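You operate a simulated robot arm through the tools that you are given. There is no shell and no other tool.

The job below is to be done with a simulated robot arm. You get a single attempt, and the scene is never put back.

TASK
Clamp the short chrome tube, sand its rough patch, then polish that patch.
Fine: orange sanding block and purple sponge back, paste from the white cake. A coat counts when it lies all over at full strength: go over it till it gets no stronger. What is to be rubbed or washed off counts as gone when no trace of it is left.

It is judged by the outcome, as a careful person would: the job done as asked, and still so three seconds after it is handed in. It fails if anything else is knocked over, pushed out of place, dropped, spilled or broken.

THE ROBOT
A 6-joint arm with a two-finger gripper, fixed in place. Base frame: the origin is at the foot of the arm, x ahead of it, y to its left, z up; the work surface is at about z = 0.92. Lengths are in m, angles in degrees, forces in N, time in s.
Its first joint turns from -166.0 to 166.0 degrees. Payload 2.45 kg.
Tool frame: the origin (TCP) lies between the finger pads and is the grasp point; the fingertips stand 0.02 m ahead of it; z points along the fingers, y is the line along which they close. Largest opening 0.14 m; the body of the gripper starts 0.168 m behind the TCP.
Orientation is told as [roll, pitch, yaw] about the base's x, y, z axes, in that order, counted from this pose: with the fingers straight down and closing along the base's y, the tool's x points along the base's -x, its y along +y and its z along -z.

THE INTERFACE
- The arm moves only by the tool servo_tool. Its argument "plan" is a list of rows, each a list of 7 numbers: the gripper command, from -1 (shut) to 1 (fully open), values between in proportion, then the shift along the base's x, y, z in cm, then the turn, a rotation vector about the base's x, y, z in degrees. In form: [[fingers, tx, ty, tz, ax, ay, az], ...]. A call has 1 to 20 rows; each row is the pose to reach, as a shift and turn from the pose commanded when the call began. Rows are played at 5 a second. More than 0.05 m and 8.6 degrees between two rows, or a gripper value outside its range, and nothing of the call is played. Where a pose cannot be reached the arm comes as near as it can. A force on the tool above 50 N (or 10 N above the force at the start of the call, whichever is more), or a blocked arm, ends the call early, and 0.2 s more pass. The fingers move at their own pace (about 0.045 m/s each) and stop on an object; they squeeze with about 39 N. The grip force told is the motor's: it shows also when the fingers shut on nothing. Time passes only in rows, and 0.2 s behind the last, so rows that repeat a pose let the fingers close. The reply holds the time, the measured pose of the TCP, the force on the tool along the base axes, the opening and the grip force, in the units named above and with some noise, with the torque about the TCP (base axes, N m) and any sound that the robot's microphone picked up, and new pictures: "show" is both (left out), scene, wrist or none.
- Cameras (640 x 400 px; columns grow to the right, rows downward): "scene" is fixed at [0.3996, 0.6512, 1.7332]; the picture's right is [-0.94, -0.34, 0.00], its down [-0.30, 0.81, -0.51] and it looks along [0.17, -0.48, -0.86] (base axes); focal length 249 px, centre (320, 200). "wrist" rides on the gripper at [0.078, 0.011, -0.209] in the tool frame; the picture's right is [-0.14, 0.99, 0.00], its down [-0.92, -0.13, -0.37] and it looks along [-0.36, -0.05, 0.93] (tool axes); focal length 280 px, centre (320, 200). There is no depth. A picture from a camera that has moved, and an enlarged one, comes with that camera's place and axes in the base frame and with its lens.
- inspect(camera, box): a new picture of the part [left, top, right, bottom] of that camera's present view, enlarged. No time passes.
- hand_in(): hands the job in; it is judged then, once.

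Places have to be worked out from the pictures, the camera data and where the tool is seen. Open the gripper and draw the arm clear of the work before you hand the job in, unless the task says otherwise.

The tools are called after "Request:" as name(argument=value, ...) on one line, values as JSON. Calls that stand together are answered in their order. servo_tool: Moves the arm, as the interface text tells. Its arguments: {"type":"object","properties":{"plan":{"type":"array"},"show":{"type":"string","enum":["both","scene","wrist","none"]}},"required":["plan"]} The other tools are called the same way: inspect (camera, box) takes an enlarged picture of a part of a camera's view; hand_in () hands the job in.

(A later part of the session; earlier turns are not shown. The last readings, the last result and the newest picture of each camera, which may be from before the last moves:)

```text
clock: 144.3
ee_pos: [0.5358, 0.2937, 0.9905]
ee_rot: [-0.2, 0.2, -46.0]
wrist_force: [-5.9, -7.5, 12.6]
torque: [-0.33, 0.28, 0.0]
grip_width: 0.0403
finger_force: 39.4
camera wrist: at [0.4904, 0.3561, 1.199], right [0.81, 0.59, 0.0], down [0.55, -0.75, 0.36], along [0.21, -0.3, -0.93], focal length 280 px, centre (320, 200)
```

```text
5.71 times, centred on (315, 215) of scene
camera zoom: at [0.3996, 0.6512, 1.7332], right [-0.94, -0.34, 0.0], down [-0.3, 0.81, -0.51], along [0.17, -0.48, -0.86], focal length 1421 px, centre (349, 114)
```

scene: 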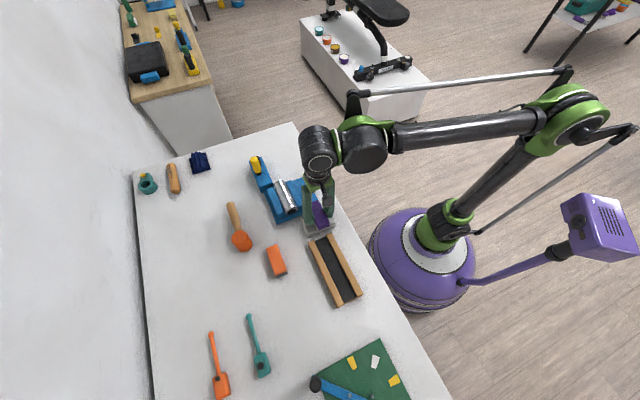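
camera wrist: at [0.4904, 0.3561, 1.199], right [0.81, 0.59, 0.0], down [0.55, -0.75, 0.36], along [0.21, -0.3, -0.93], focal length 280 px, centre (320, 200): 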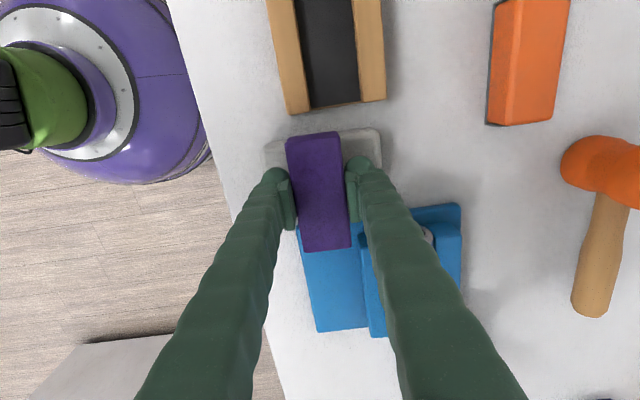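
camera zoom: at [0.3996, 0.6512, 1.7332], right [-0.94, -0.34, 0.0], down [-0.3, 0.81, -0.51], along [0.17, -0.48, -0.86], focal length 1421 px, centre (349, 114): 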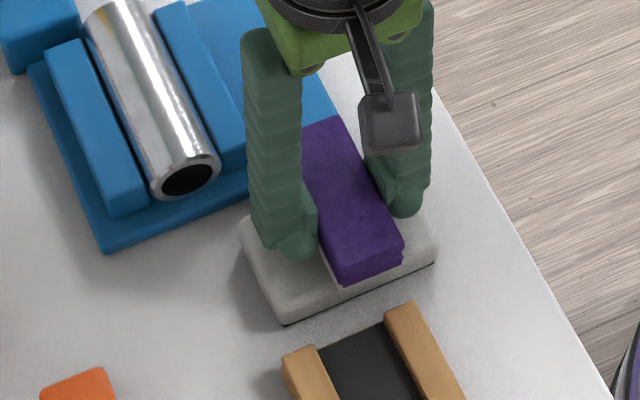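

The cake hasn't moved and a whitish rim shows on the sponge's underside, so it picks up paste. One more small round of rubbing, then lift straight up.

Request:
servo_tool(plan=[[-1, 0.25, 0.25, 0, 0, 0, 0], [-1, 0.5, 0.5, 0, 0, 0, 0], [-1, 0.75, 0.0, 0, 0, 0, 0], [-1, 0.4, -0.4, 0, 0, 0, 0], [-1, 0, 0, 0, 0, 0, 0], [-1, -0.25, -0.25, 0, 0, 0, 0], [-1, -0.5, -0.5, 0, 0, 0, 0], [-1, -0.25, -0.25, 0, 0, 0, 0], [-1, 0, 0, 0, 0, 0, 0], [-1, 0, 0, 1, 0, 0, 0], [-1, 0, 0, 4, 0, 0, 0], [-1, 0, 0, 8, 0, 0, 0], [-1, 0, 0, 8, 0, 0, 0]])

Request:
inspect(camera="scene", box=[280, 170, 350, 250])

```text
clock: 147.1
ee_pos: [0.5386, 0.2944, 1.0693]
ee_rot: [-0.3, 0.3, -46.0]
wrist_force: [0.8, -0.3, 0.4]
torque: [-0.01, 0.01, -0.05]
grip_width: 0.0405
finger_force: 38.5
camera wrist: at [0.4925, 0.3582, 1.279], right [0.81, 0.59, 0.0], down [0.55, -0.75, 0.36], along [0.21, -0.3, -0.93], focal length 280 px, centre (320, 200)
```

scene: 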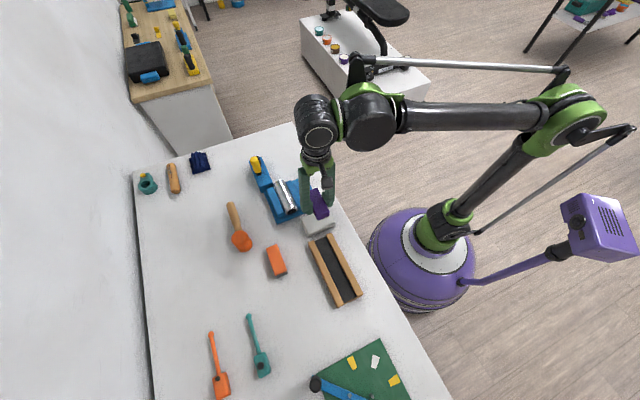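
wrist: 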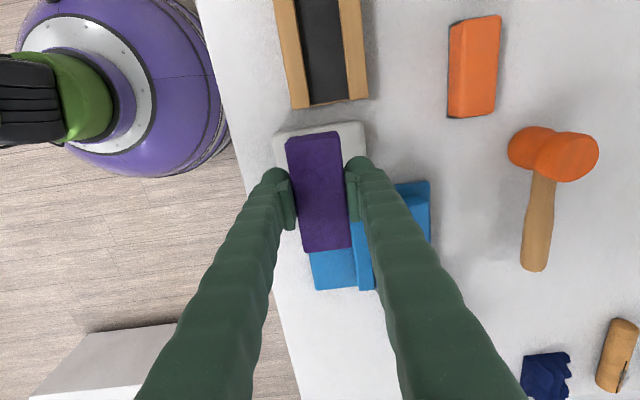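

```text
5.00 times, centred on (315, 210) of scene
camera zoom: at [0.3996, 0.6512, 1.7332], right [-0.94, -0.34, 0.0], down [-0.3, 0.81, -0.51], along [0.17, -0.48, -0.86], focal length 1244 px, centre (345, 150)
```

zoom: 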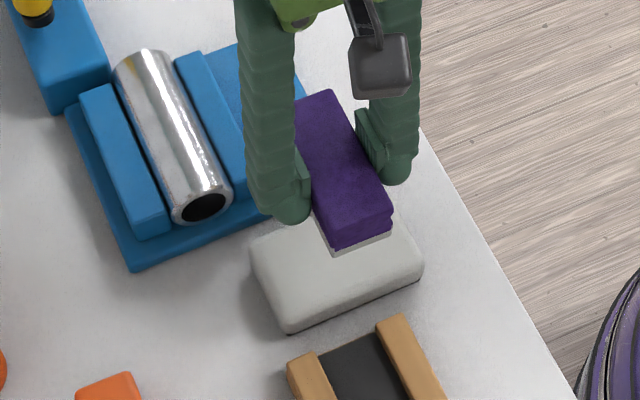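

The sponge's underside is now white with paste and the cake stands where it was. Before polishing I double-check the tube surface from the scene camera.

Request:
inspect(camera="scene", box=[272, 172, 304, 220])

Request:
inspect(camera="scene", box=[280, 180, 300, 205])

```text
8.33 times, centred on (288, 196) of scene
camera zoom: at [0.3996, 0.6512, 1.7332], right [-0.94, -0.34, 0.0], down [-0.3, 0.81, -0.51], along [0.17, -0.48, -0.86], focal length 2073 px, centre (587, 233)
```

zoom: 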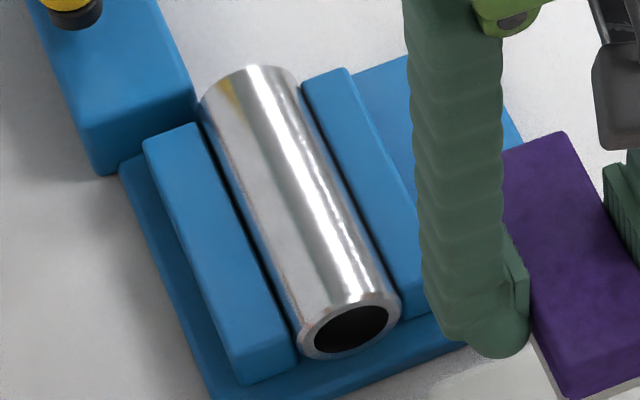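

```text
16.00 times, centred on (290, 192) of scene
camera zoom: at [0.3996, 0.6512, 1.7332], right [-0.94, -0.34, 0.0], down [-0.3, 0.81, -0.51], along [0.17, -0.48, -0.86], focal length 3979 px, centre (800, 320)
```

zoom: 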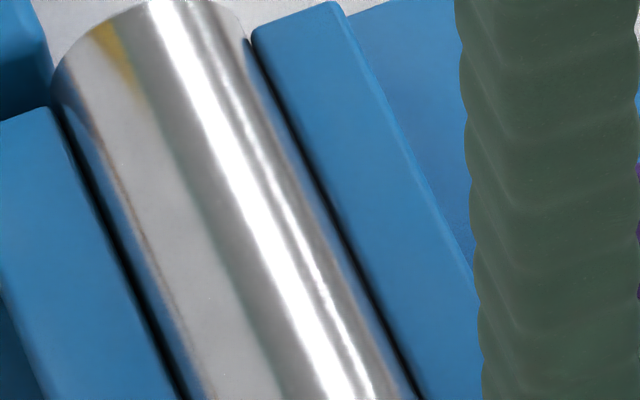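

The tube looks smooth. I now carry the sponge over the tube centre and descend to just above it.

Request:
servo_tool(plan=[[-1, 1, 0, 2.5, 0, 0, 0], [-1, 4.5, -1, 3, 0, 0, 0], [-1, 8.5, -2, 3, 0, 0, 0], [-1, 12, -3, 2, 0, 0, 0], [-1, 13.4, -3.3, 0, 0, 0, 0], [-1, 13.4, -3.3, -3, 0, 0, 0], [-1, 13.4, -3.3, -4.5, 0, 0, 0], [-1, 13.4, -3.3, -4.9, 0, 0, 0], [-1, 13.4, -3.3, -4.9, 0, 0, 0]])

Request:
inspect(camera="wrist", box=[240, 100, 400, 260])

```text
clock: 149.1
ee_pos: [0.6701, 0.263, 1.0189]
ee_rot: [-0.2, 0.4, -46.0]
wrist_force: [-0.3, 0.7, 0.1]
torque: [-0.01, 0.02, -0.02]
grip_width: 0.0402
finger_force: 38.9
camera wrist: at [0.6251, 0.3256, 1.2285], right [0.81, 0.59, 0.0], down [0.55, -0.75, 0.36], along [0.21, -0.3, -0.93], focal length 280 px, centre (320, 200)
```

scene: 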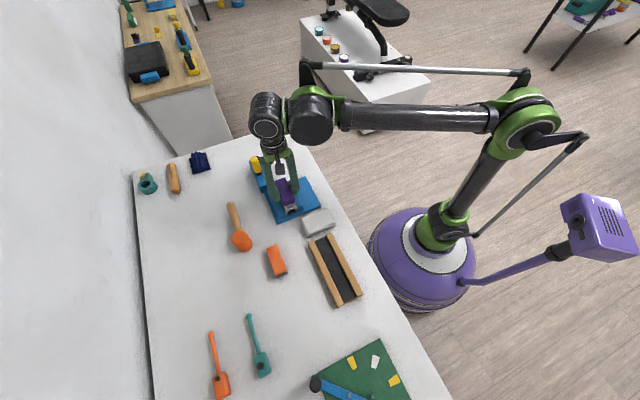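
wrist: 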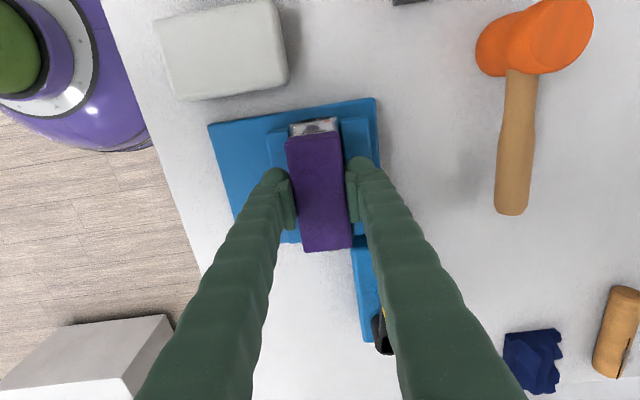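

```text
2.50 times, centred on (320, 180) of wrist
camera zoom: at [0.6251, 0.3256, 1.2285], right [0.81, 0.59, 0.0], down [0.55, -0.75, 0.36], along [0.21, -0.3, -0.93], focal length 701 px, centre (320, 250)
```

zoom: 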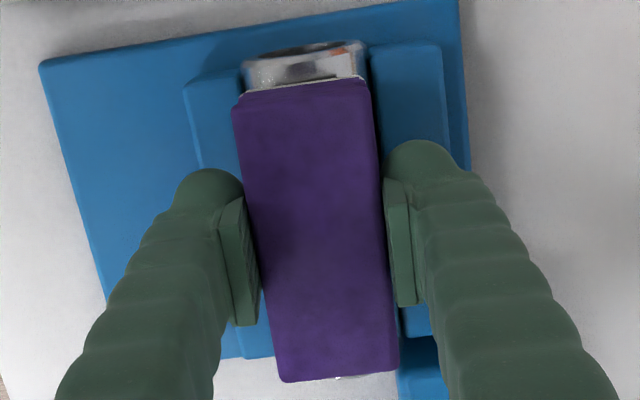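

Well centred. I lower to contact in small steps.

Request:
servo_tool(plan=[[-1, 0, 0, -0.1, 0, 0, 0], [-1, 0, 0, -0.2, 0, 0, 0], [-1, 0, 0, -0.2, 0, 0, 0]], show="none")

Request:
servo_tool(plan=[[-1, 0, 0, -0.1, 0, 0, 0], [-1, 0, 0, -0.2, 0, 0, 0], [-1, 0, 0, -0.2, 0, 0, 0]], show="none")

```text
clock: 149.9
ee_pos: [0.6707, 0.263, 1.0167]
ee_rot: [-0.2, 0.3, -46.1]
wrist_force: [0.5, -0.3, 1.9]
torque: [-0.09, -0.05, 0.02]
grip_width: 0.0402
finger_force: 38.5
```

```text
clock: 150.7
ee_pos: [0.6702, 0.2618, 1.0175]
ee_rot: [-0.1, 0.3, -46.0]
wrist_force: [2.8, 4.4, 26.3]
torque: [0.16, -0.11, 0.02]
grip_width: 0.0404
finger_force: 39.0
```

Even contact at 26 N. I ease 0.8 mm and polish with long strokes along the tube.

Request:
servo_tool(plan=[[-1, 0, 0, 0.08, 0, 0, 0], [-1, 0.7, -0.72, 0.08, 0, 0, 0], [-1, 1.4, -1.45, 0.08, 0, 0, 0], [-1, 2.1, -2.17, 0.08, 0, 0, 0], [-1, 1.4, -1.45, 0.08, 0, 0, 0], [-1, 0.7, -0.72, 0.08, 0, 0, 0], [-1, 0, 0, 0.08, 0, 0, 0], [-1, -0.7, 0.72, 0.08, 0, 0, 0], [-1, -1.4, 1.45, 0.08, 0, 0, 0], [-1, -2.1, 2.17, 0.06, 0, 0, 0], [-1, -1.4, 1.45, 0.06, 0, 0, 0], [-1, -0.7, 0.72, 0.06, 0, 0, 0], [-1, 0, 0, 0.06, 0, 0, 0], [-1, 0.7, -0.72, 0.06, 0, 0, 0], [-1, 1.4, -1.45, 0.06, 0, 0, 0], [-1, 0.7, -0.72, 0.04, 0, 0, 0], [-1, 0, 0, 0.04, 0, 0, 0], [-1, -0.7, 0.72, 0.04, 0, 0, 0], [-1, -1.4, 1.45, 0.04, 0, 0, 0], [-1, 0, 0, 0.04, 0, 0, 0]], show="none")

Request:
servo_tool(plan=[[-1, 0, 0, 2, 0, 0, 0], [-1, 1, -1.3, 5, 0, 0, 0], [-1, 2.5, -2.8, 8, 0, 0, 0], [-1, 4, -4.5, 10.2, 0, 0, 0], [-1, 5.7, -6, 11, 0, 0, 0], [-1, 5.7, -6, 11, 0, 0, 0]])

Request:
inspect(camera="wrist", box=[285, 30, 355, 140])

Request:
inspect(camera="scene", box=[272, 172, 304, 220])

Request:
inspect(camera="scene", box=[240, 130, 300, 180])

```text
clock: 154.9
ee_pos: [0.6683, 0.2624, 1.0187]
ee_rot: [-0.2, 0.4, -45.8]
wrist_force: [-4.9, 6.6, 9.4]
torque: [0.16, 0.2, -0.04]
grip_width: 0.0406
finger_force: 38.6
```

```text
clock: 156.3
ee_pos: [0.7271, 0.2024, 1.1251]
ee_rot: [-0.3, 0.5, -46.0]
wrist_force: [0.1, -0.1, -1.4]
torque: [-0.01, -0.02, -0.01]
grip_width: 0.0406
finger_force: 39.6
camera wrist: at [0.6816, 0.2649, 1.3344], right [0.81, 0.59, 0.0], down [0.55, -0.75, 0.36], along [0.21, -0.3, -0.93], focal length 280 px, centre (320, 200)
```

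scene: 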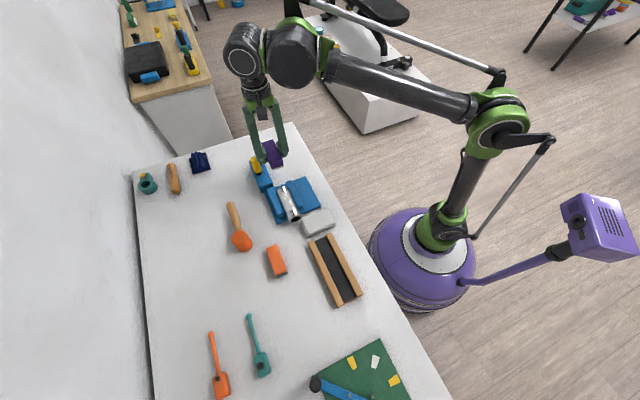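
wrist: 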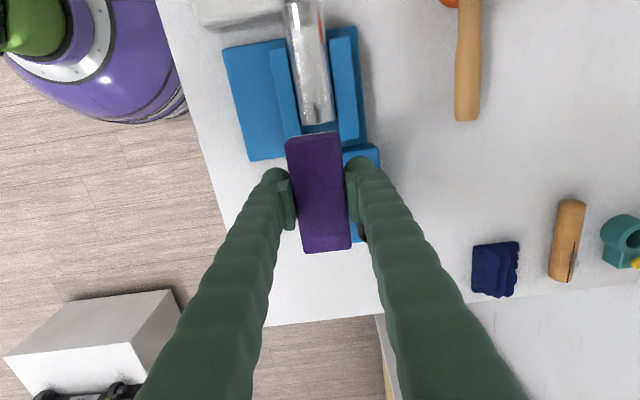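

```text
3.64 times, centred on (320, 85) of wrist
camera zoom: at [0.6816, 0.2649, 1.3344], right [0.81, 0.59, 0.0], down [0.55, -0.75, 0.36], along [0.21, -0.3, -0.93], focal length 1020 px, centre (320, 618)
```

zoom: 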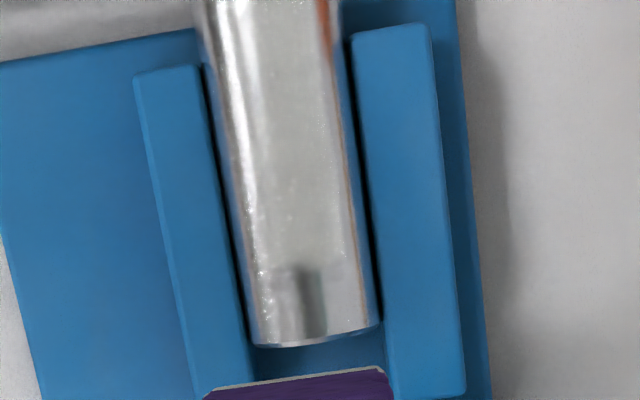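

```text
8.33 times, centred on (288, 196) of scene
camera zoom: at [0.3996, 0.6512, 1.7332], right [-0.94, -0.34, 0.0], down [-0.3, 0.81, -0.51], along [0.17, -0.48, -0.86], focal length 2073 px, centre (587, 233)
```

zoom: 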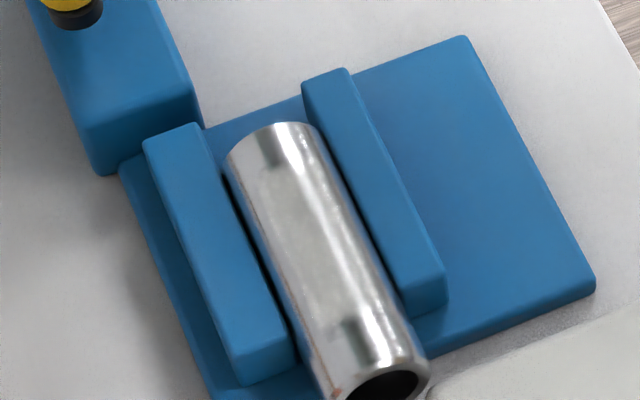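

```text
8.00 times, centred on (270, 155) of scene
camera zoom: at [0.3996, 0.6512, 1.7332], right [-0.94, -0.34, 0.0], down [-0.3, 0.81, -0.51], along [0.17, -0.48, -0.86], focal length 1990 px, centre (720, 560)
```

zoom: 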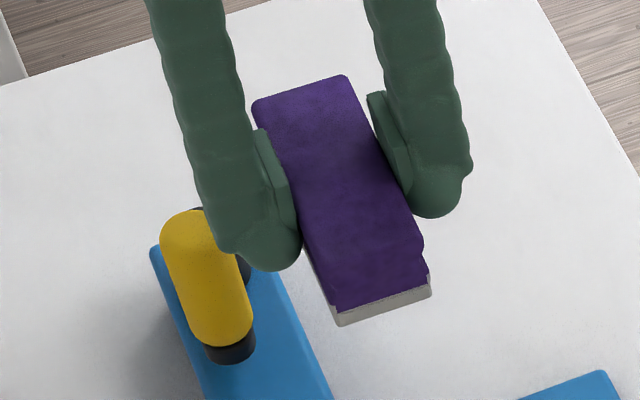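

Important: the paste film is now visible on the tube, but the tube was dragged ~2.5 cm along the jaws toward the cake side – the sticky sponge overcame the weak clamping. I look closely at everything before deciding.

Request:
inspect(camera="wrist", box=[280, 0, 340, 45])

Request:
inspect(camera="wrist", box=[285, 40, 345, 85])

Request:
inspect(camera="wrist", box=[290, 85, 350, 130])

Request:
inspect(camera="scene", box=[276, 180, 308, 226])

```text
8.89 times, centred on (310, 22) of wrist
camera zoom: at [0.6816, 0.2649, 1.3344], right [0.81, 0.59, 0.0], down [0.55, -0.75, 0.36], along [0.21, -0.3, -0.93], focal length 2492 px, centre (409, 1778)
```

zoom: 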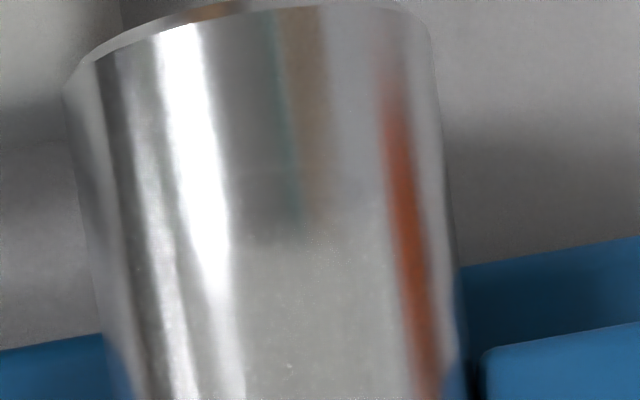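

```text
8.89 times, centred on (315, 62) of wrist
camera zoom: at [0.6816, 0.2649, 1.3344], right [0.81, 0.59, 0.0], down [0.55, -0.75, 0.36], along [0.21, -0.3, -0.93], focal length 2492 px, centre (364, 1422)
```

zoom: 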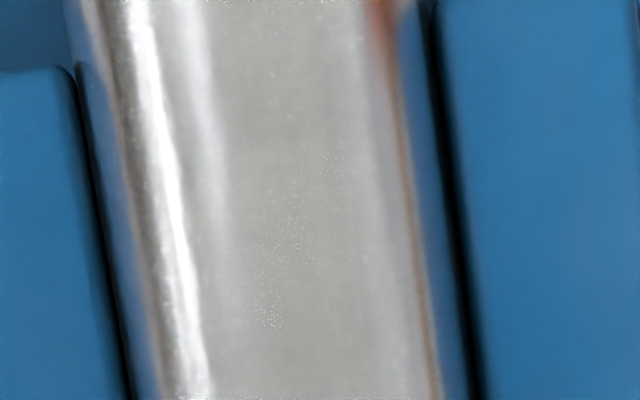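

```text
8.89 times, centred on (320, 108) of wrist
camera zoom: at [0.6816, 0.2649, 1.3344], right [0.81, 0.59, 0.0], down [0.55, -0.75, 0.36], along [0.21, -0.3, -0.93], focal length 2492 px, centre (320, 1022)
```

zoom: 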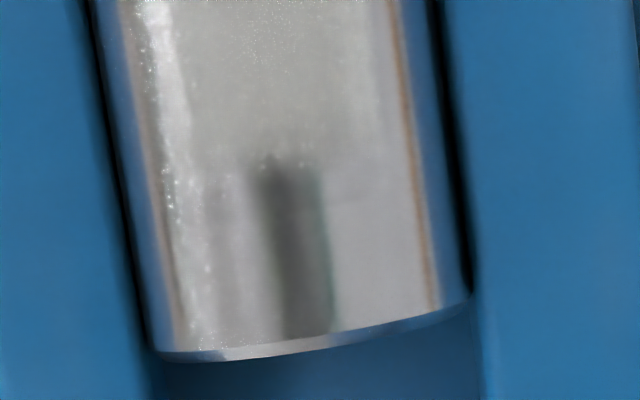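

```text
8.70 times, centred on (292, 203) of scene
camera zoom: at [0.3996, 0.6512, 1.7332], right [-0.94, -0.34, 0.0], down [-0.3, 0.81, -0.51], along [0.17, -0.48, -0.86], focal length 2163 px, centre (564, 174)
```

zoom: 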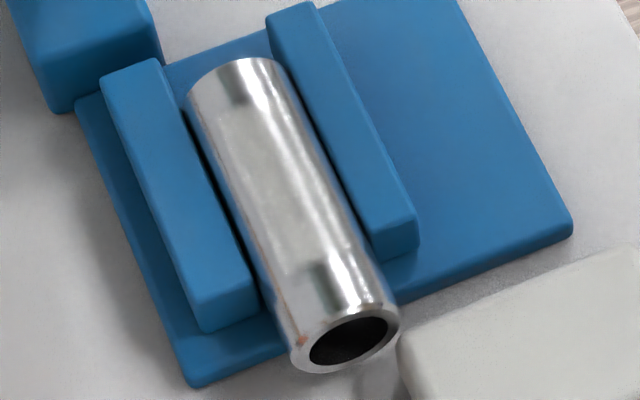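

The film shows the patch clearly: about 7.5 cm long mid-tube and roughly ±33° wide – so the earlier flank speckle was outside it. I first drag the tube back along the jaws with the sponge: press at the tube's present centre (0.655, 0.279) and push 2.5 cm toward the crank side.

Request:
servo_tool(plan=[[-1, -1.8, 1.9, -1.5, 0, 0, 0], [-1, -3.6, 3.8, -3, 0, 0, 0], [-1, -5.4, 5.7, -5, 0, 0, 0], [-1, -7.2, 7.66, -7.5, 0, 0, 0], [-1, -7.2, 7.66, -9.6, 0, 0, 0], [-1, -7.2, 7.66, -10.4, 0, 0, 0], [-1, -7.2, 7.66, -10.6, 0, 0, 0], [-1, -7.2, 7.66, -10.7, 0, 0, 0], [-1, -7.2, 7.66, -10.7, 0, 0, 0]])

Request:
inspect(camera="scene", box=[260, 160, 330, 230])

```text
clock: 158.3
ee_pos: [0.654, 0.2792, 1.0201]
ee_rot: [-0.2, 0.4, -46.0]
wrist_force: [-1.0, 0.6, -1.1]
torque: [0.02, 0.02, 0.0]
grip_width: 0.0402
finger_force: 38.5
camera wrist: at [0.6087, 0.3419, 1.2289], right [0.81, 0.59, 0.0], down [0.55, -0.75, 0.36], along [0.21, -0.3, -0.93], focal length 280 px, centre (320, 200)
```

scene: 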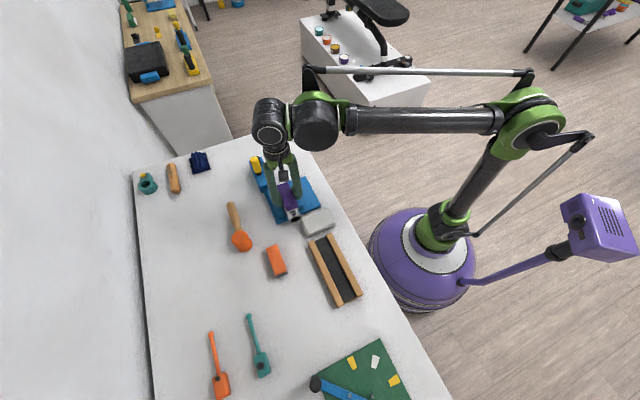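
wrist: 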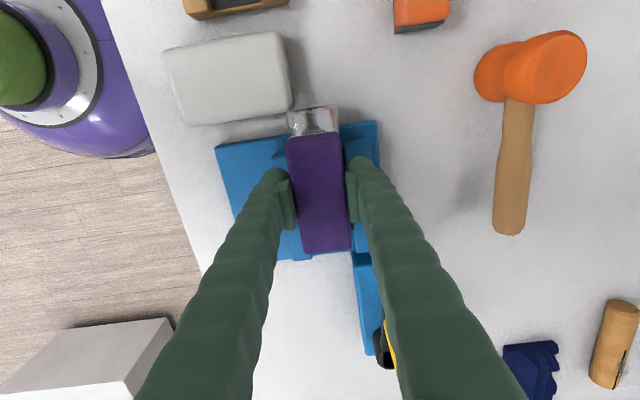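

```text
5.71 times, centred on (295, 195) of scene
camera zoom: at [0.3996, 0.6512, 1.7332], right [-0.94, -0.34, 0.0], down [-0.3, 0.81, -0.51], along [0.17, -0.48, -0.86], focal length 1421 px, centre (463, 229)
```

zoom: 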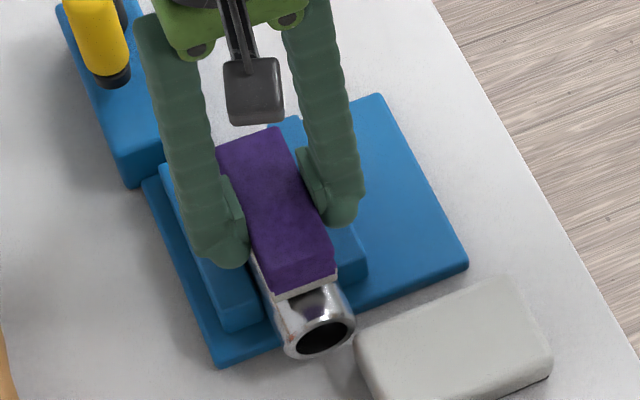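

The tube end has come close beside the cake but doesn't touch it. I lower until the sponge presses on the tube.

Request:
servo_tool(plan=[[-1, 0, 0, -0.1, 0, 0, 0], [-1, 0, 0, -0.2, 0, 0, 0], [-1, 0, 0, -0.3, 0, 0, 0], [-1, 0, 0, -0.3, 0, 0, 0]], show="none")

```text
clock: 159.3
ee_pos: [0.6542, 0.2795, 1.018]
ee_rot: [-0.3, 0.4, -46.0]
wrist_force: [-0.2, 0.0, -1.4]
torque: [0.01, -0.01, 0.05]
grip_width: 0.0403
finger_force: 39.4
```

Not yet; down a little more.

Request:
servo_tool(plan=[[-1, 0, 0, -0.07, 0, 0, 0], [-1, 0, 0, -0.14, 0, 0, 0], [-1, 0, 0, -0.2, 0, 0, 0], [-1, 0, 0, -0.2, 0, 0, 0]], show="none")

```text
clock: 160.4
ee_pos: [0.6551, 0.2786, 1.0173]
ee_rot: [-0.1, 0.4, -45.9]
wrist_force: [1.1, 3.0, 14.5]
torque: [-0.01, 0.08, 0.03]
grip_width: 0.0405
finger_force: 39.1
stopped in row 4: the force on the tool passed its limit at 50 N (the readings are from after the stop); the commanded pose is now the measured one
```

Pressing at ~15 N now. I drag toward the crank side by 2.5 cm, slowly.

Request:
servo_tool(plan=[[-1, 0.2, -0.2, 0, 0, 0, 0], [-1, 0.5, -0.5, 0, 0, 0, 0], [-1, 0.8, -0.85, 0, 0, 0, 0], [-1, 1.1, -1.15, 0, 0, 0, 0], [-1, 1.4, -1.45, 0, 0, 0, 0], [-1, 1.74, -1.8, 0, 0, 0, 0], [-1, 1.74, -1.8, 0, 0, 0, 0]])

Request:
inspect(camera="scene", box=[260, 160, 330, 230])

```text
clock: 161.8
ee_pos: [0.6704, 0.2622, 1.0162]
ee_rot: [-0.1, 0.4, -45.9]
wrist_force: [-8.1, 10.8, 18.2]
torque: [-0.11, -0.17, 0.04]
grip_width: 0.0406
finger_force: 38.4
stopped in row 7: the force on the tool passed its limit at 50 N (the readings are from after the stop); the commanded pose is now the measured one
camera wrist: at [0.6257, 0.3238, 1.2254], right [0.81, 0.59, 0.0], down [0.55, -0.75, 0.36], along [0.21, -0.29, -0.93], focal length 280 px, centre (320, 200)
```

scene: 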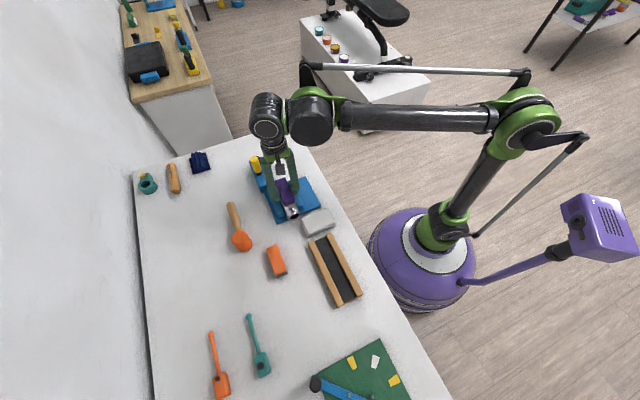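
wrist: 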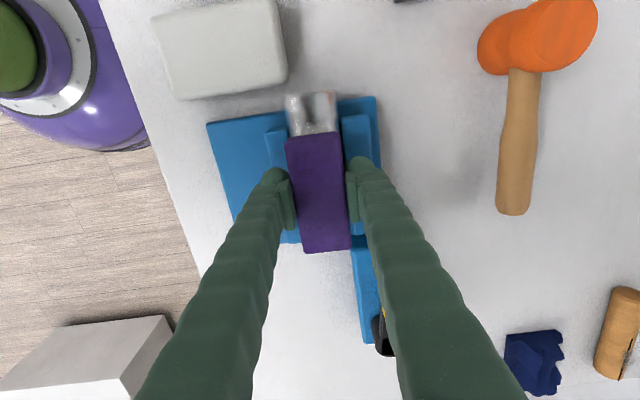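

```text
5.71 times, centred on (295, 195) of scene
camera zoom: at [0.3996, 0.6512, 1.7332], right [-0.94, -0.34, 0.0], down [-0.3, 0.81, -0.51], along [0.17, -0.48, -0.86], focal length 1421 px, centre (463, 229)
```

zoom: 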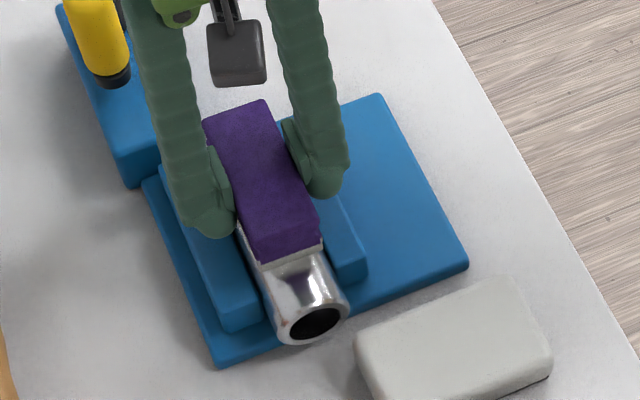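

The tube followed by about 1 cm before the sponge slipped (~13 N resistance). I lift, go back and drag again.

Request:
servo_tool(plan=[[-1, 0, 0, 0.6, 0, 0, 0], [-1, -0.8, 0.85, 0.6, 0, 0, 0], [-1, -1.6, 1.65, 0.5, 0, 0, 0], [-1, -1.6, 1.65, 0.1, 0, 0, 0], [-1, -1.6, 1.65, 0, 0, 0, 0], [-1, -1.4, 1.45, 0, 0, 0, 0], [-1, -1.1, 1.15, 0, 0, 0, 0], [-1, -0.8, 0.85, 0, 0, 0, 0], [-1, -0.5, 0.5, 0, 0, 0, 0], [-1, -0.2, 0.2, 0, 0, 0, 0], [-1, 0.1, -0.1, 0, 0, 0, 0], [-1, 0.3, -0.3, 0, 0, 0, 0], [-1, 0.3, -0.3, 0.6, 0, 0, 0]], show="none")

Request:
inspect(camera="scene", box=[260, 160, 330, 230])

```text
clock: 164.6
ee_pos: [0.6756, 0.2573, 1.0211]
ee_rot: [0.0, 0.2, -46.0]
wrist_force: [-0.7, 0.1, -0.8]
torque: [-0.03, 0.0, -0.03]
grip_width: 0.0403
finger_force: 39.0
```

```text
5.71 times, centred on (295, 195) of scene
camera zoom: at [0.3996, 0.6512, 1.7332], right [-0.94, -0.34, 0.0], down [-0.3, 0.81, -0.51], along [0.17, -0.48, -0.86], focal length 1421 px, centre (463, 229)
```

zoom: 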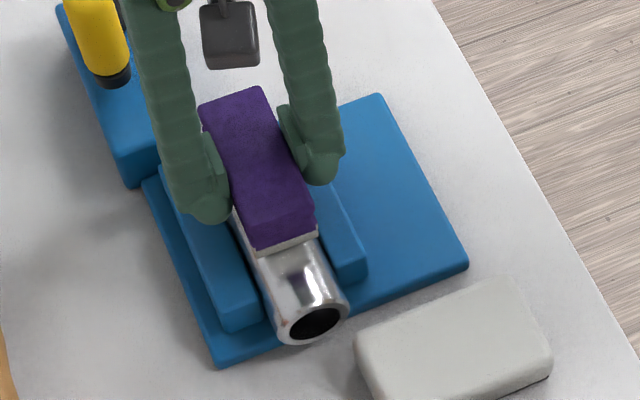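

The second drag didn't shift it; the tube sits about 1.5 cm from its first position, still well inside the jaws, which is fine. I'll polish with light pressure (≤5 N) so it can't be dragged: move to the tube's centre (0.662, 0.272) and approach gently.

Request:
servo_tool(plan=[[-1, -0.65, 0.72, 0, 0, 0, 0], [-1, -1.3, 1.45, 0, 0, 0, 0], [-1, -1.3, 1.45, -0.25, 0, 0, 0], [-1, -1.3, 1.45, -0.35, 0, 0, 0], [-1, -1.3, 1.45, -0.35, 0, 0, 0]], show="none")

Request:
servo_tool(plan=[[-1, 0, 0, -0.05, 0, 0, 0], [-1, 0, 0, -0.05, 0, 0, 0]], show="none")

```text
clock: 165.8
ee_pos: [0.6626, 0.2722, 1.0181]
ee_rot: [-0.1, 0.4, -45.9]
wrist_force: [0.2, -0.4, -0.9]
torque: [-0.01, -0.01, 0.0]
grip_width: 0.0403
finger_force: 38.8
```

```text
clock: 166.4
ee_pos: [0.6617, 0.2742, 1.0173]
ee_rot: [-0.1, 0.5, -45.9]
wrist_force: [-0.9, 0.9, -0.1]
torque: [0.0, -0.02, -0.03]
grip_width: 0.0402
finger_force: 39.0
```

Still just free; another 0.5 mm.

Request:
servo_tool(plan=[[-1, 0, 0, -0.05, 0, 0, 0], [-1, 0, 0, -0.05, 0, 0, 0]], show="none")

Request:
servo_tool(plan=[[-1, 0, 0, -0.03, 0, 0, 0], [-1, 0, 0, -0.03, 0, 0, 0]], show="none")

```text
clock: 167.0
ee_pos: [0.6626, 0.2728, 1.0176]
ee_rot: [-0.1, 0.3, -45.8]
wrist_force: [-0.5, 0.3, 0.0]
torque: [0.01, 0.03, -0.01]
grip_width: 0.0403
finger_force: 38.9
```

```text
clock: 167.6
ee_pos: [0.6618, 0.2722, 1.0162]
ee_rot: [0.0, 0.4, -45.9]
wrist_force: [-0.2, -1.4, -0.3]
torque: [0.01, 0.03, 0.0]
grip_width: 0.0404
finger_force: 39.2
```

Nothing yet; I continue in 0.4 mm steps.

Request:
servo_tool(plan=[[-1, 0, 0, -0.04, 0, 0, 0], [-1, 0, 0, -0.04, 0, 0, 0]], show="none")

Request:
servo_tool(plan=[[-1, 0, 0, -0.04, 0, 0, 0], [-1, 0, 0, -0.04, 0, 0, 0]], show="none")

```text
clock: 168.2
ee_pos: [0.6627, 0.2716, 1.0161]
ee_rot: [-0.1, 0.3, -45.9]
wrist_force: [-0.7, 0.3, -1.0]
torque: [0.01, 0.0, 0.04]
grip_width: 0.0407
finger_force: 39.2
```

```text
clock: 168.8
ee_pos: [0.664, 0.2727, 1.0153]
ee_rot: [0.0, 0.3, -45.9]
wrist_force: [0.9, 0.4, 18.9]
torque: [-0.12, -0.08, -0.01]
grip_width: 0.0405
finger_force: 39.2
```

Contact at 19 N already within 0.4 mm. I ease 0.25 mm to get about 5 N and read again.

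Request:
servo_tool(plan=[[-1, 0, 0, 0.025, 0, 0, 0], [-1, 0, 0, 0.025, 0, 0, 0]], show="none")

```text
clock: 169.4
ee_pos: [0.6624, 0.2721, 1.0154]
ee_rot: [0.1, 0.2, -45.9]
wrist_force: [8.2, -3.1, 22.2]
torque: [-0.06, -0.16, -0.02]
grip_width: 0.0404
finger_force: 38.6
```

Still ~20 N, so I ease another 0.5 mm.

Request:
servo_tool(plan=[[-1, 0, 0, 0.05, 0, 0, 0], [-1, 0, 0, 0.05, 0, 0, 0]], show="none")

```text
clock: 170.0
ee_pos: [0.662, 0.272, 1.0157]
ee_rot: [-0.1, 0.4, -46.0]
wrist_force: [2.2, -1.3, 11.8]
torque: [-0.04, 0.02, -0.03]
grip_width: 0.0405
finger_force: 38.6
```

12 N; I ease 0.3 mm more and make light strokes of ±1.4 cm.

Request:
servo_tool(plan=[[-1, 0, 0, 0.03, 0, 0, 0], [-1, 0.35, -0.36, 0.03, 0, 0, 0], [-1, 0.7, -0.72, 0.03, 0, 0, 0], [-1, 1.0, -1.03, 0.03, 0, 0, 0], [-1, 0.7, -0.72, 0.03, 0, 0, 0], [-1, 0.35, -0.36, 0.03, 0, 0, 0], [-1, 0, 0, 0.03, 0, 0, 0], [-1, -0.35, 0.36, 0.03, 0, 0, 0], [-1, -0.7, 0.72, 0.03, 0, 0, 0], [-1, -1.0, 1.03, 0.03, 0, 0, 0], [-1, -0.7, 0.72, 0.03, 0, 0, 0], [-1, -0.35, 0.36, 0.03, 0, 0, 0], [-1, 0, 0, 0.03, 0, 0, 0]])

Request:
inspect(camera="scene", box=[260, 160, 330, 230])

```text
clock: 172.8
ee_pos: [0.6617, 0.2703, 1.0174]
ee_rot: [-0.1, 0.4, -45.9]
wrist_force: [-0.3, 0.0, -0.3]
torque: [-0.02, -0.01, 0.0]
grip_width: 0.0406
finger_force: 39.0
camera wrist: at [0.6171, 0.3335, 1.2266], right [0.81, 0.59, 0.0], down [0.55, -0.75, 0.36], along [0.21, -0.29, -0.93], focal length 280 px, centre (320, 200)
```

scene: 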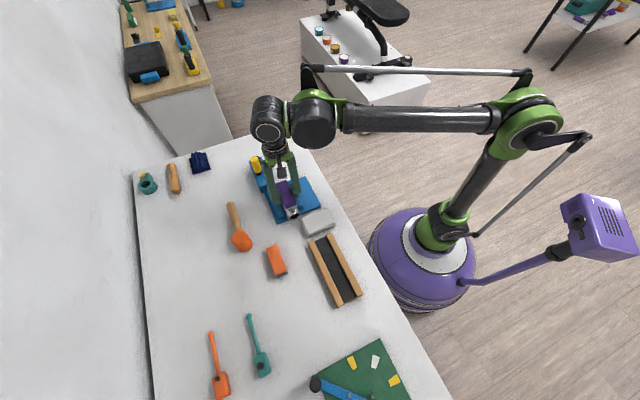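
wrist: 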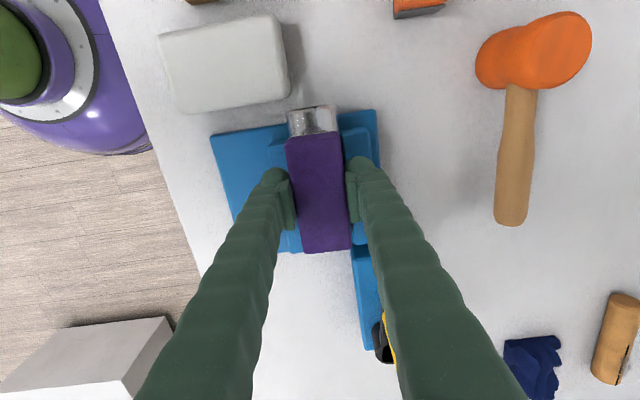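

```text
5.71 times, centred on (295, 195) of scene
camera zoom: at [0.3996, 0.6512, 1.7332], right [-0.94, -0.34, 0.0], down [-0.3, 0.81, -0.51], along [0.17, -0.48, -0.86], focal length 1421 px, centre (463, 229)
```

zoom: 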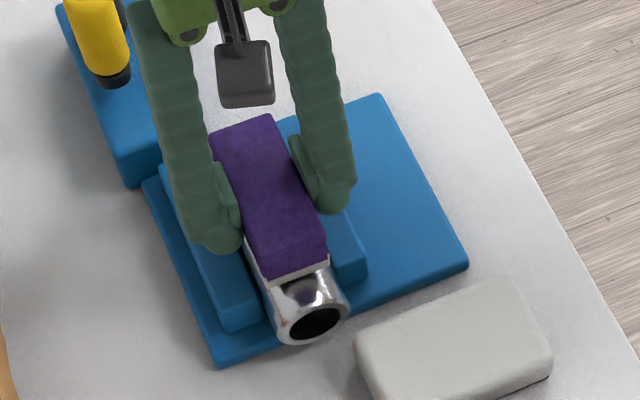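

Very light contact isn't controllable since the arm is stiff. Instead I stroke in one direction only – pressing while moving toward the crank (which also nudges the tube back home), lifting on the return.

Request:
servo_tool(plan=[[-1, -0.5, 0.5, 0.5, 0, 0, 0], [-1, -1.0, 1.03, 0.3, 0, 0, 0], [-1, -1.0, 1.03, -0.05, 0, 0, 0], [-1, -0.5, 0.5, -0.05, 0, 0, 0], [-1, 0, 0, -0.05, 0, 0, 0], [-1, 0.5, -0.5, -0.05, 0, 0, 0], [-1, 1.0, -1.03, -0.05, 0, 0, 0], [-1, 1.0, -1.03, 0.5, 0, 0, 0], [-1, 0, 0, 0.5, 0, 0, 0], [-1, -1.0, 1.03, 0.3, 0, 0, 0], [-1, -1.0, 1.03, -0.05, 0, 0, 0], [-1, -0.5, 0.5, -0.06, 0, 0, 0], [-1, 0, 0, -0.06, 0, 0, 0], [-1, 0.5, -0.5, -0.06, 0, 0, 0], [-1, 1.0, -1.03, -0.06, 0, 0, 0], [-1, 1.0, -1.03, 0.5, 0, 0, 0]], show="none")

Request:
inspect(camera="scene", box=[260, 160, 330, 230])

```text
clock: 176.2
ee_pos: [0.672, 0.2603, 1.0223]
ee_rot: [-0.1, 0.3, -45.9]
wrist_force: [0.0, -0.5, -1.0]
torque: [0.01, -0.01, -0.04]
grip_width: 0.0403
finger_force: 39.2
```

```text
5.71 times, centred on (295, 195) of scene
camera zoom: at [0.3996, 0.6512, 1.7332], right [-0.94, -0.34, 0.0], down [-0.3, 0.81, -0.51], along [0.17, -0.48, -0.86], focal length 1421 px, centre (463, 229)
```

zoom: 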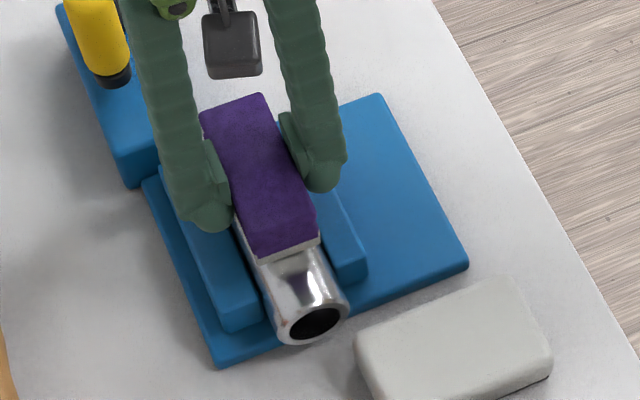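

The tube stayed put. I lift and look at the coat.

Request:
servo_tool(plan=[[-1, 0.5, -0.5, 3, 0, 0, 0], [-1, 1.8, -2, 6, 0, 0, 0], [-1, 3.5, -3.8, 8.5, 0, 0, 0], [-1, 5.5, -5.8, 10.5, 0, 0, 0], [-1, 5.5, -5.8, 10.5, 0, 0, 0]])

Request:
inspect(camera="wrist", box=[280, 0, 360, 140])

Request:
inspect(camera="scene", box=[274, 176, 306, 224])

Request:
inspect(camera="scene", box=[240, 130, 300, 180])

```text
clock: 177.4
ee_pos: [0.7264, 0.2067, 1.1271]
ee_rot: [-0.1, 0.4, -45.9]
wrist_force: [0.3, -0.2, -0.5]
torque: [-0.02, -0.03, -0.01]
grip_width: 0.0404
finger_force: 38.8
camera wrist: at [0.6813, 0.2681, 1.3354], right [0.81, 0.59, 0.0], down [0.55, -0.75, 0.36], along [0.21, -0.29, -0.93], focal length 280 px, centre (320, 200)
```

scene: 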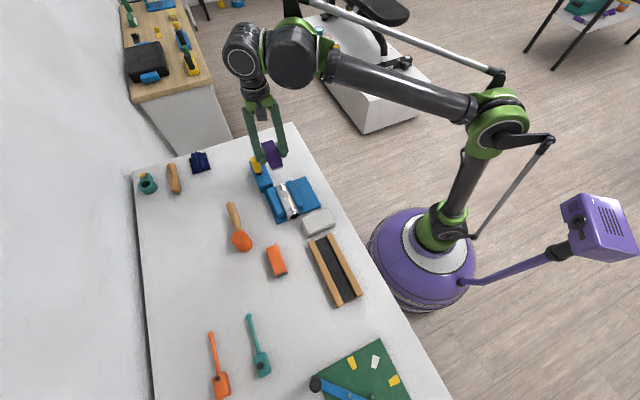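
wrist: 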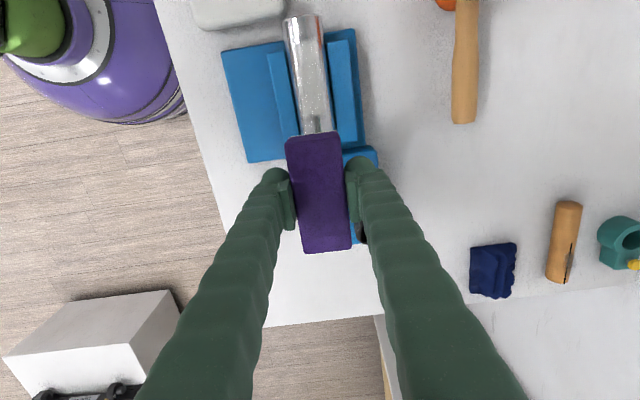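

```text
2.86 times, centred on (320, 70) of wrist
camera zoom: at [0.6813, 0.2681, 1.3354], right [0.81, 0.59, 0.0], down [0.55, -0.75, 0.36], along [0.21, -0.29, -0.93], focal length 801 px, centre (320, 571)
```

zoom: 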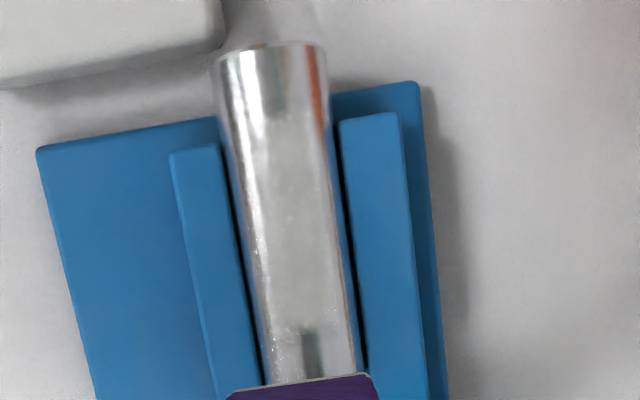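

```text
8.33 times, centred on (290, 200) of scene
camera zoom: at [0.3996, 0.6512, 1.7332], right [-0.94, -0.34, 0.0], down [-0.3, 0.81, -0.51], along [0.17, -0.48, -0.86], focal length 2073 px, centre (570, 200)
```

zoom: 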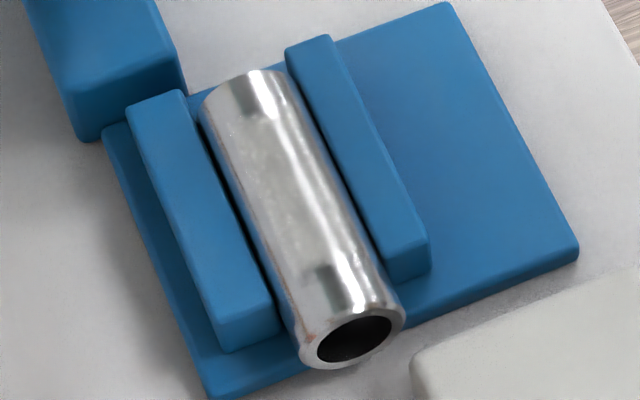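

```text
8.00 times, centred on (270, 155) of scene
camera zoom: at [0.3996, 0.6512, 1.7332], right [-0.94, -0.34, 0.0], down [-0.3, 0.81, -0.51], along [0.17, -0.48, -0.86], focal length 1990 px, centre (720, 560)
```

zoom: 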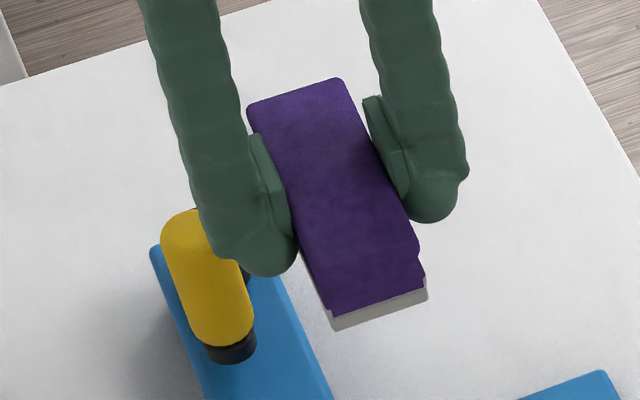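

The coat lies as a rectangle over the patch. I zoom in to judge its strength and evenness.

Request:
inspect(camera="wrist", box=[284, 10, 334, 55])

Request:
inspect(camera="wrist", box=[290, 50, 340, 95])

Request:
inspect(camera="wrist", box=[294, 92, 344, 137])

Request:
inspect(camera="scene", box=[280, 180, 300, 214])

```text
8.89 times, centred on (309, 32) of wrist
camera zoom: at [0.6813, 0.2681, 1.3354], right [0.81, 0.59, 0.0], down [0.55, -0.75, 0.36], along [0.21, -0.29, -0.93], focal length 2492 px, centre (418, 1689)
```

zoom: 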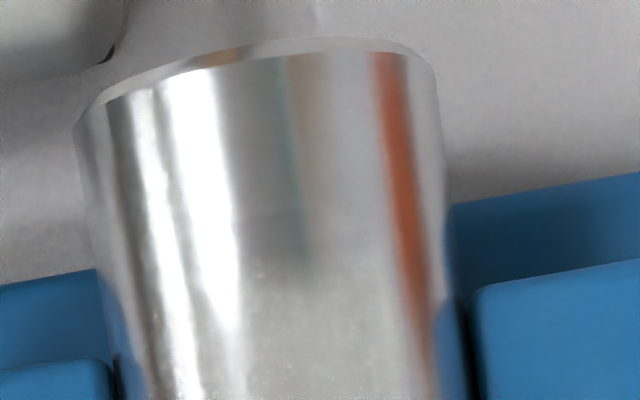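

```text
8.89 times, centred on (315, 72) of wrist
camera zoom: at [0.6813, 0.2681, 1.3354], right [0.81, 0.59, 0.0], down [0.55, -0.75, 0.36], along [0.21, -0.29, -0.93], focal length 2492 px, centre (364, 1333)
```

zoom: 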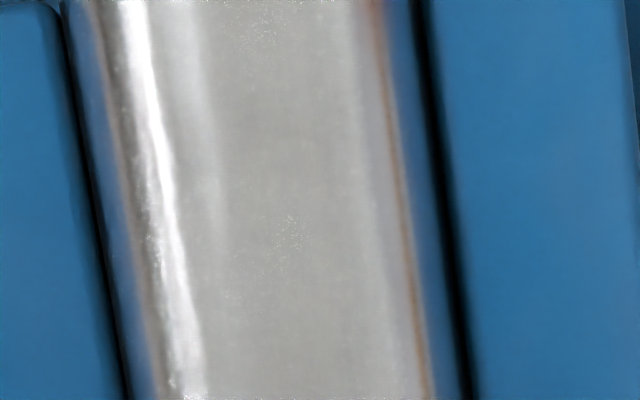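

```text
8.89 times, centred on (319, 114) of wrist
camera zoom: at [0.6813, 0.2681, 1.3354], right [0.81, 0.59, 0.0], down [0.55, -0.75, 0.36], along [0.21, -0.29, -0.93], focal length 2492 px, centre (329, 960)
```

zoom: 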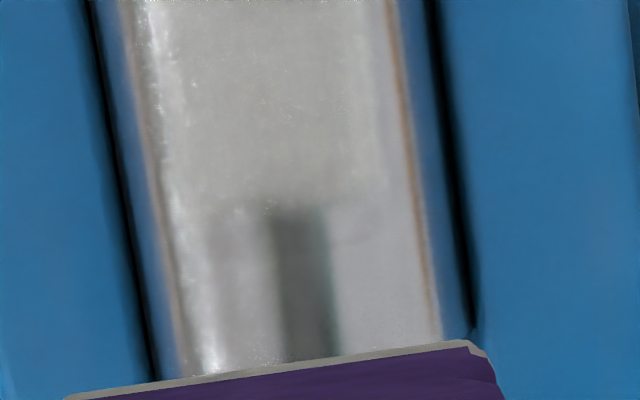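

```text
11.76 times, centred on (290, 197) of scene
camera zoom: at [0.3996, 0.6512, 1.7332], right [-0.94, -0.34, 0.0], down [-0.3, 0.81, -0.51], along [0.17, -0.48, -0.86], focal length 2926 px, centre (673, 235)
```

zoom: 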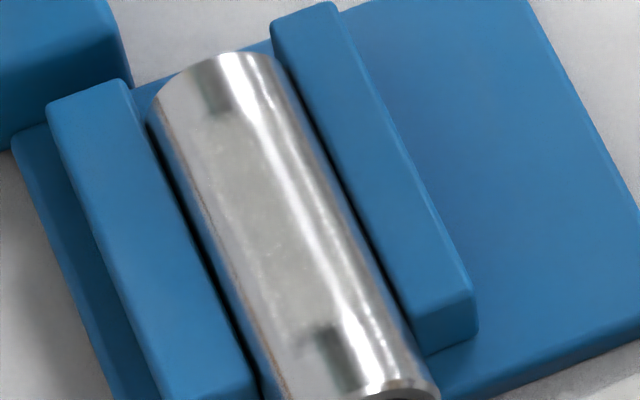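

The film now hides the reflections over the patch's top. To make it full strength over the flanks too, I do tilted passes, first 15° to the left, approaching from above.

Request:
servo_tool(plan=[[-1, -1.6, 1.3, -1.5, 3.4, -3.5, 0], [-1, -3.2, 2.6, -3.2, 6.9, -7.2, 0], [-1, -4.8, 3.9, -5, 10.4, -10.8, 0], [-1, -6.4, 5.2, -7, 10.4, -10.8, 0], [-1, -7.9, 6.4, -9, 10.4, -10.8, 0], [-1, -7.9, 6.4, -10.3, 10.4, -10.8, 0], [-1, -7.9, 6.4, -10.9, 10.4, -10.8, 0], [-1, -7.9, 6.4, -11.1, 10.4, -10.8, 0], [-1, -7.9, 6.4, -11.1, 10.4, -10.8, 0]], show="none")

```text
clock: 179.4
ee_pos: [0.6481, 0.2658, 1.0159]
ee_rot: [15.0, 0.3, -45.8]
wrist_force: [-1.1, -0.3, 18.5]
torque: [0.61, 0.57, 0.04]
grip_width: 0.0403
finger_force: 39.2
```

Contact is at the sponge's near end only (torque 0.84 N·m). I pitch 1.2° to balance it.

Request:
servo_tool(plan=[[-1, 0, 0, 0.03, 0.42, 0.4, 0.14], [-1, 0, 0, 0.0, 0.83, 0.8, 0.27], [-1, 0, 0, 0.0, 0.83, 0.8, 0.27]], show="none")

```text
clock: 180.2
ee_pos: [0.6477, 0.2667, 1.0167]
ee_rot: [15.1, 1.4, -45.5]
wrist_force: [-0.3, -4.7, 18.4]
torque: [-0.77, -0.68, -0.24]
grip_width: 0.0402
finger_force: 39.1
```

Now the far end touches; I go back half way.

Request:
servo_tool(plan=[[-1, 0, 0, 0.02, -0.2, -0.2, -0.07], [-1, 0, 0, 0.0, -0.4, -0.39, -0.13], [-1, 0, 0, 0.0, -0.4, -0.39, -0.13]], show="none")

```text
clock: 181.0
ee_pos: [0.6482, 0.2678, 1.016]
ee_rot: [14.9, 0.9, -45.7]
wrist_force: [-3.6, -4.2, 7.7]
torque: [0.14, 0.39, 0.25]
grip_width: 0.0406
finger_force: 39.2
```

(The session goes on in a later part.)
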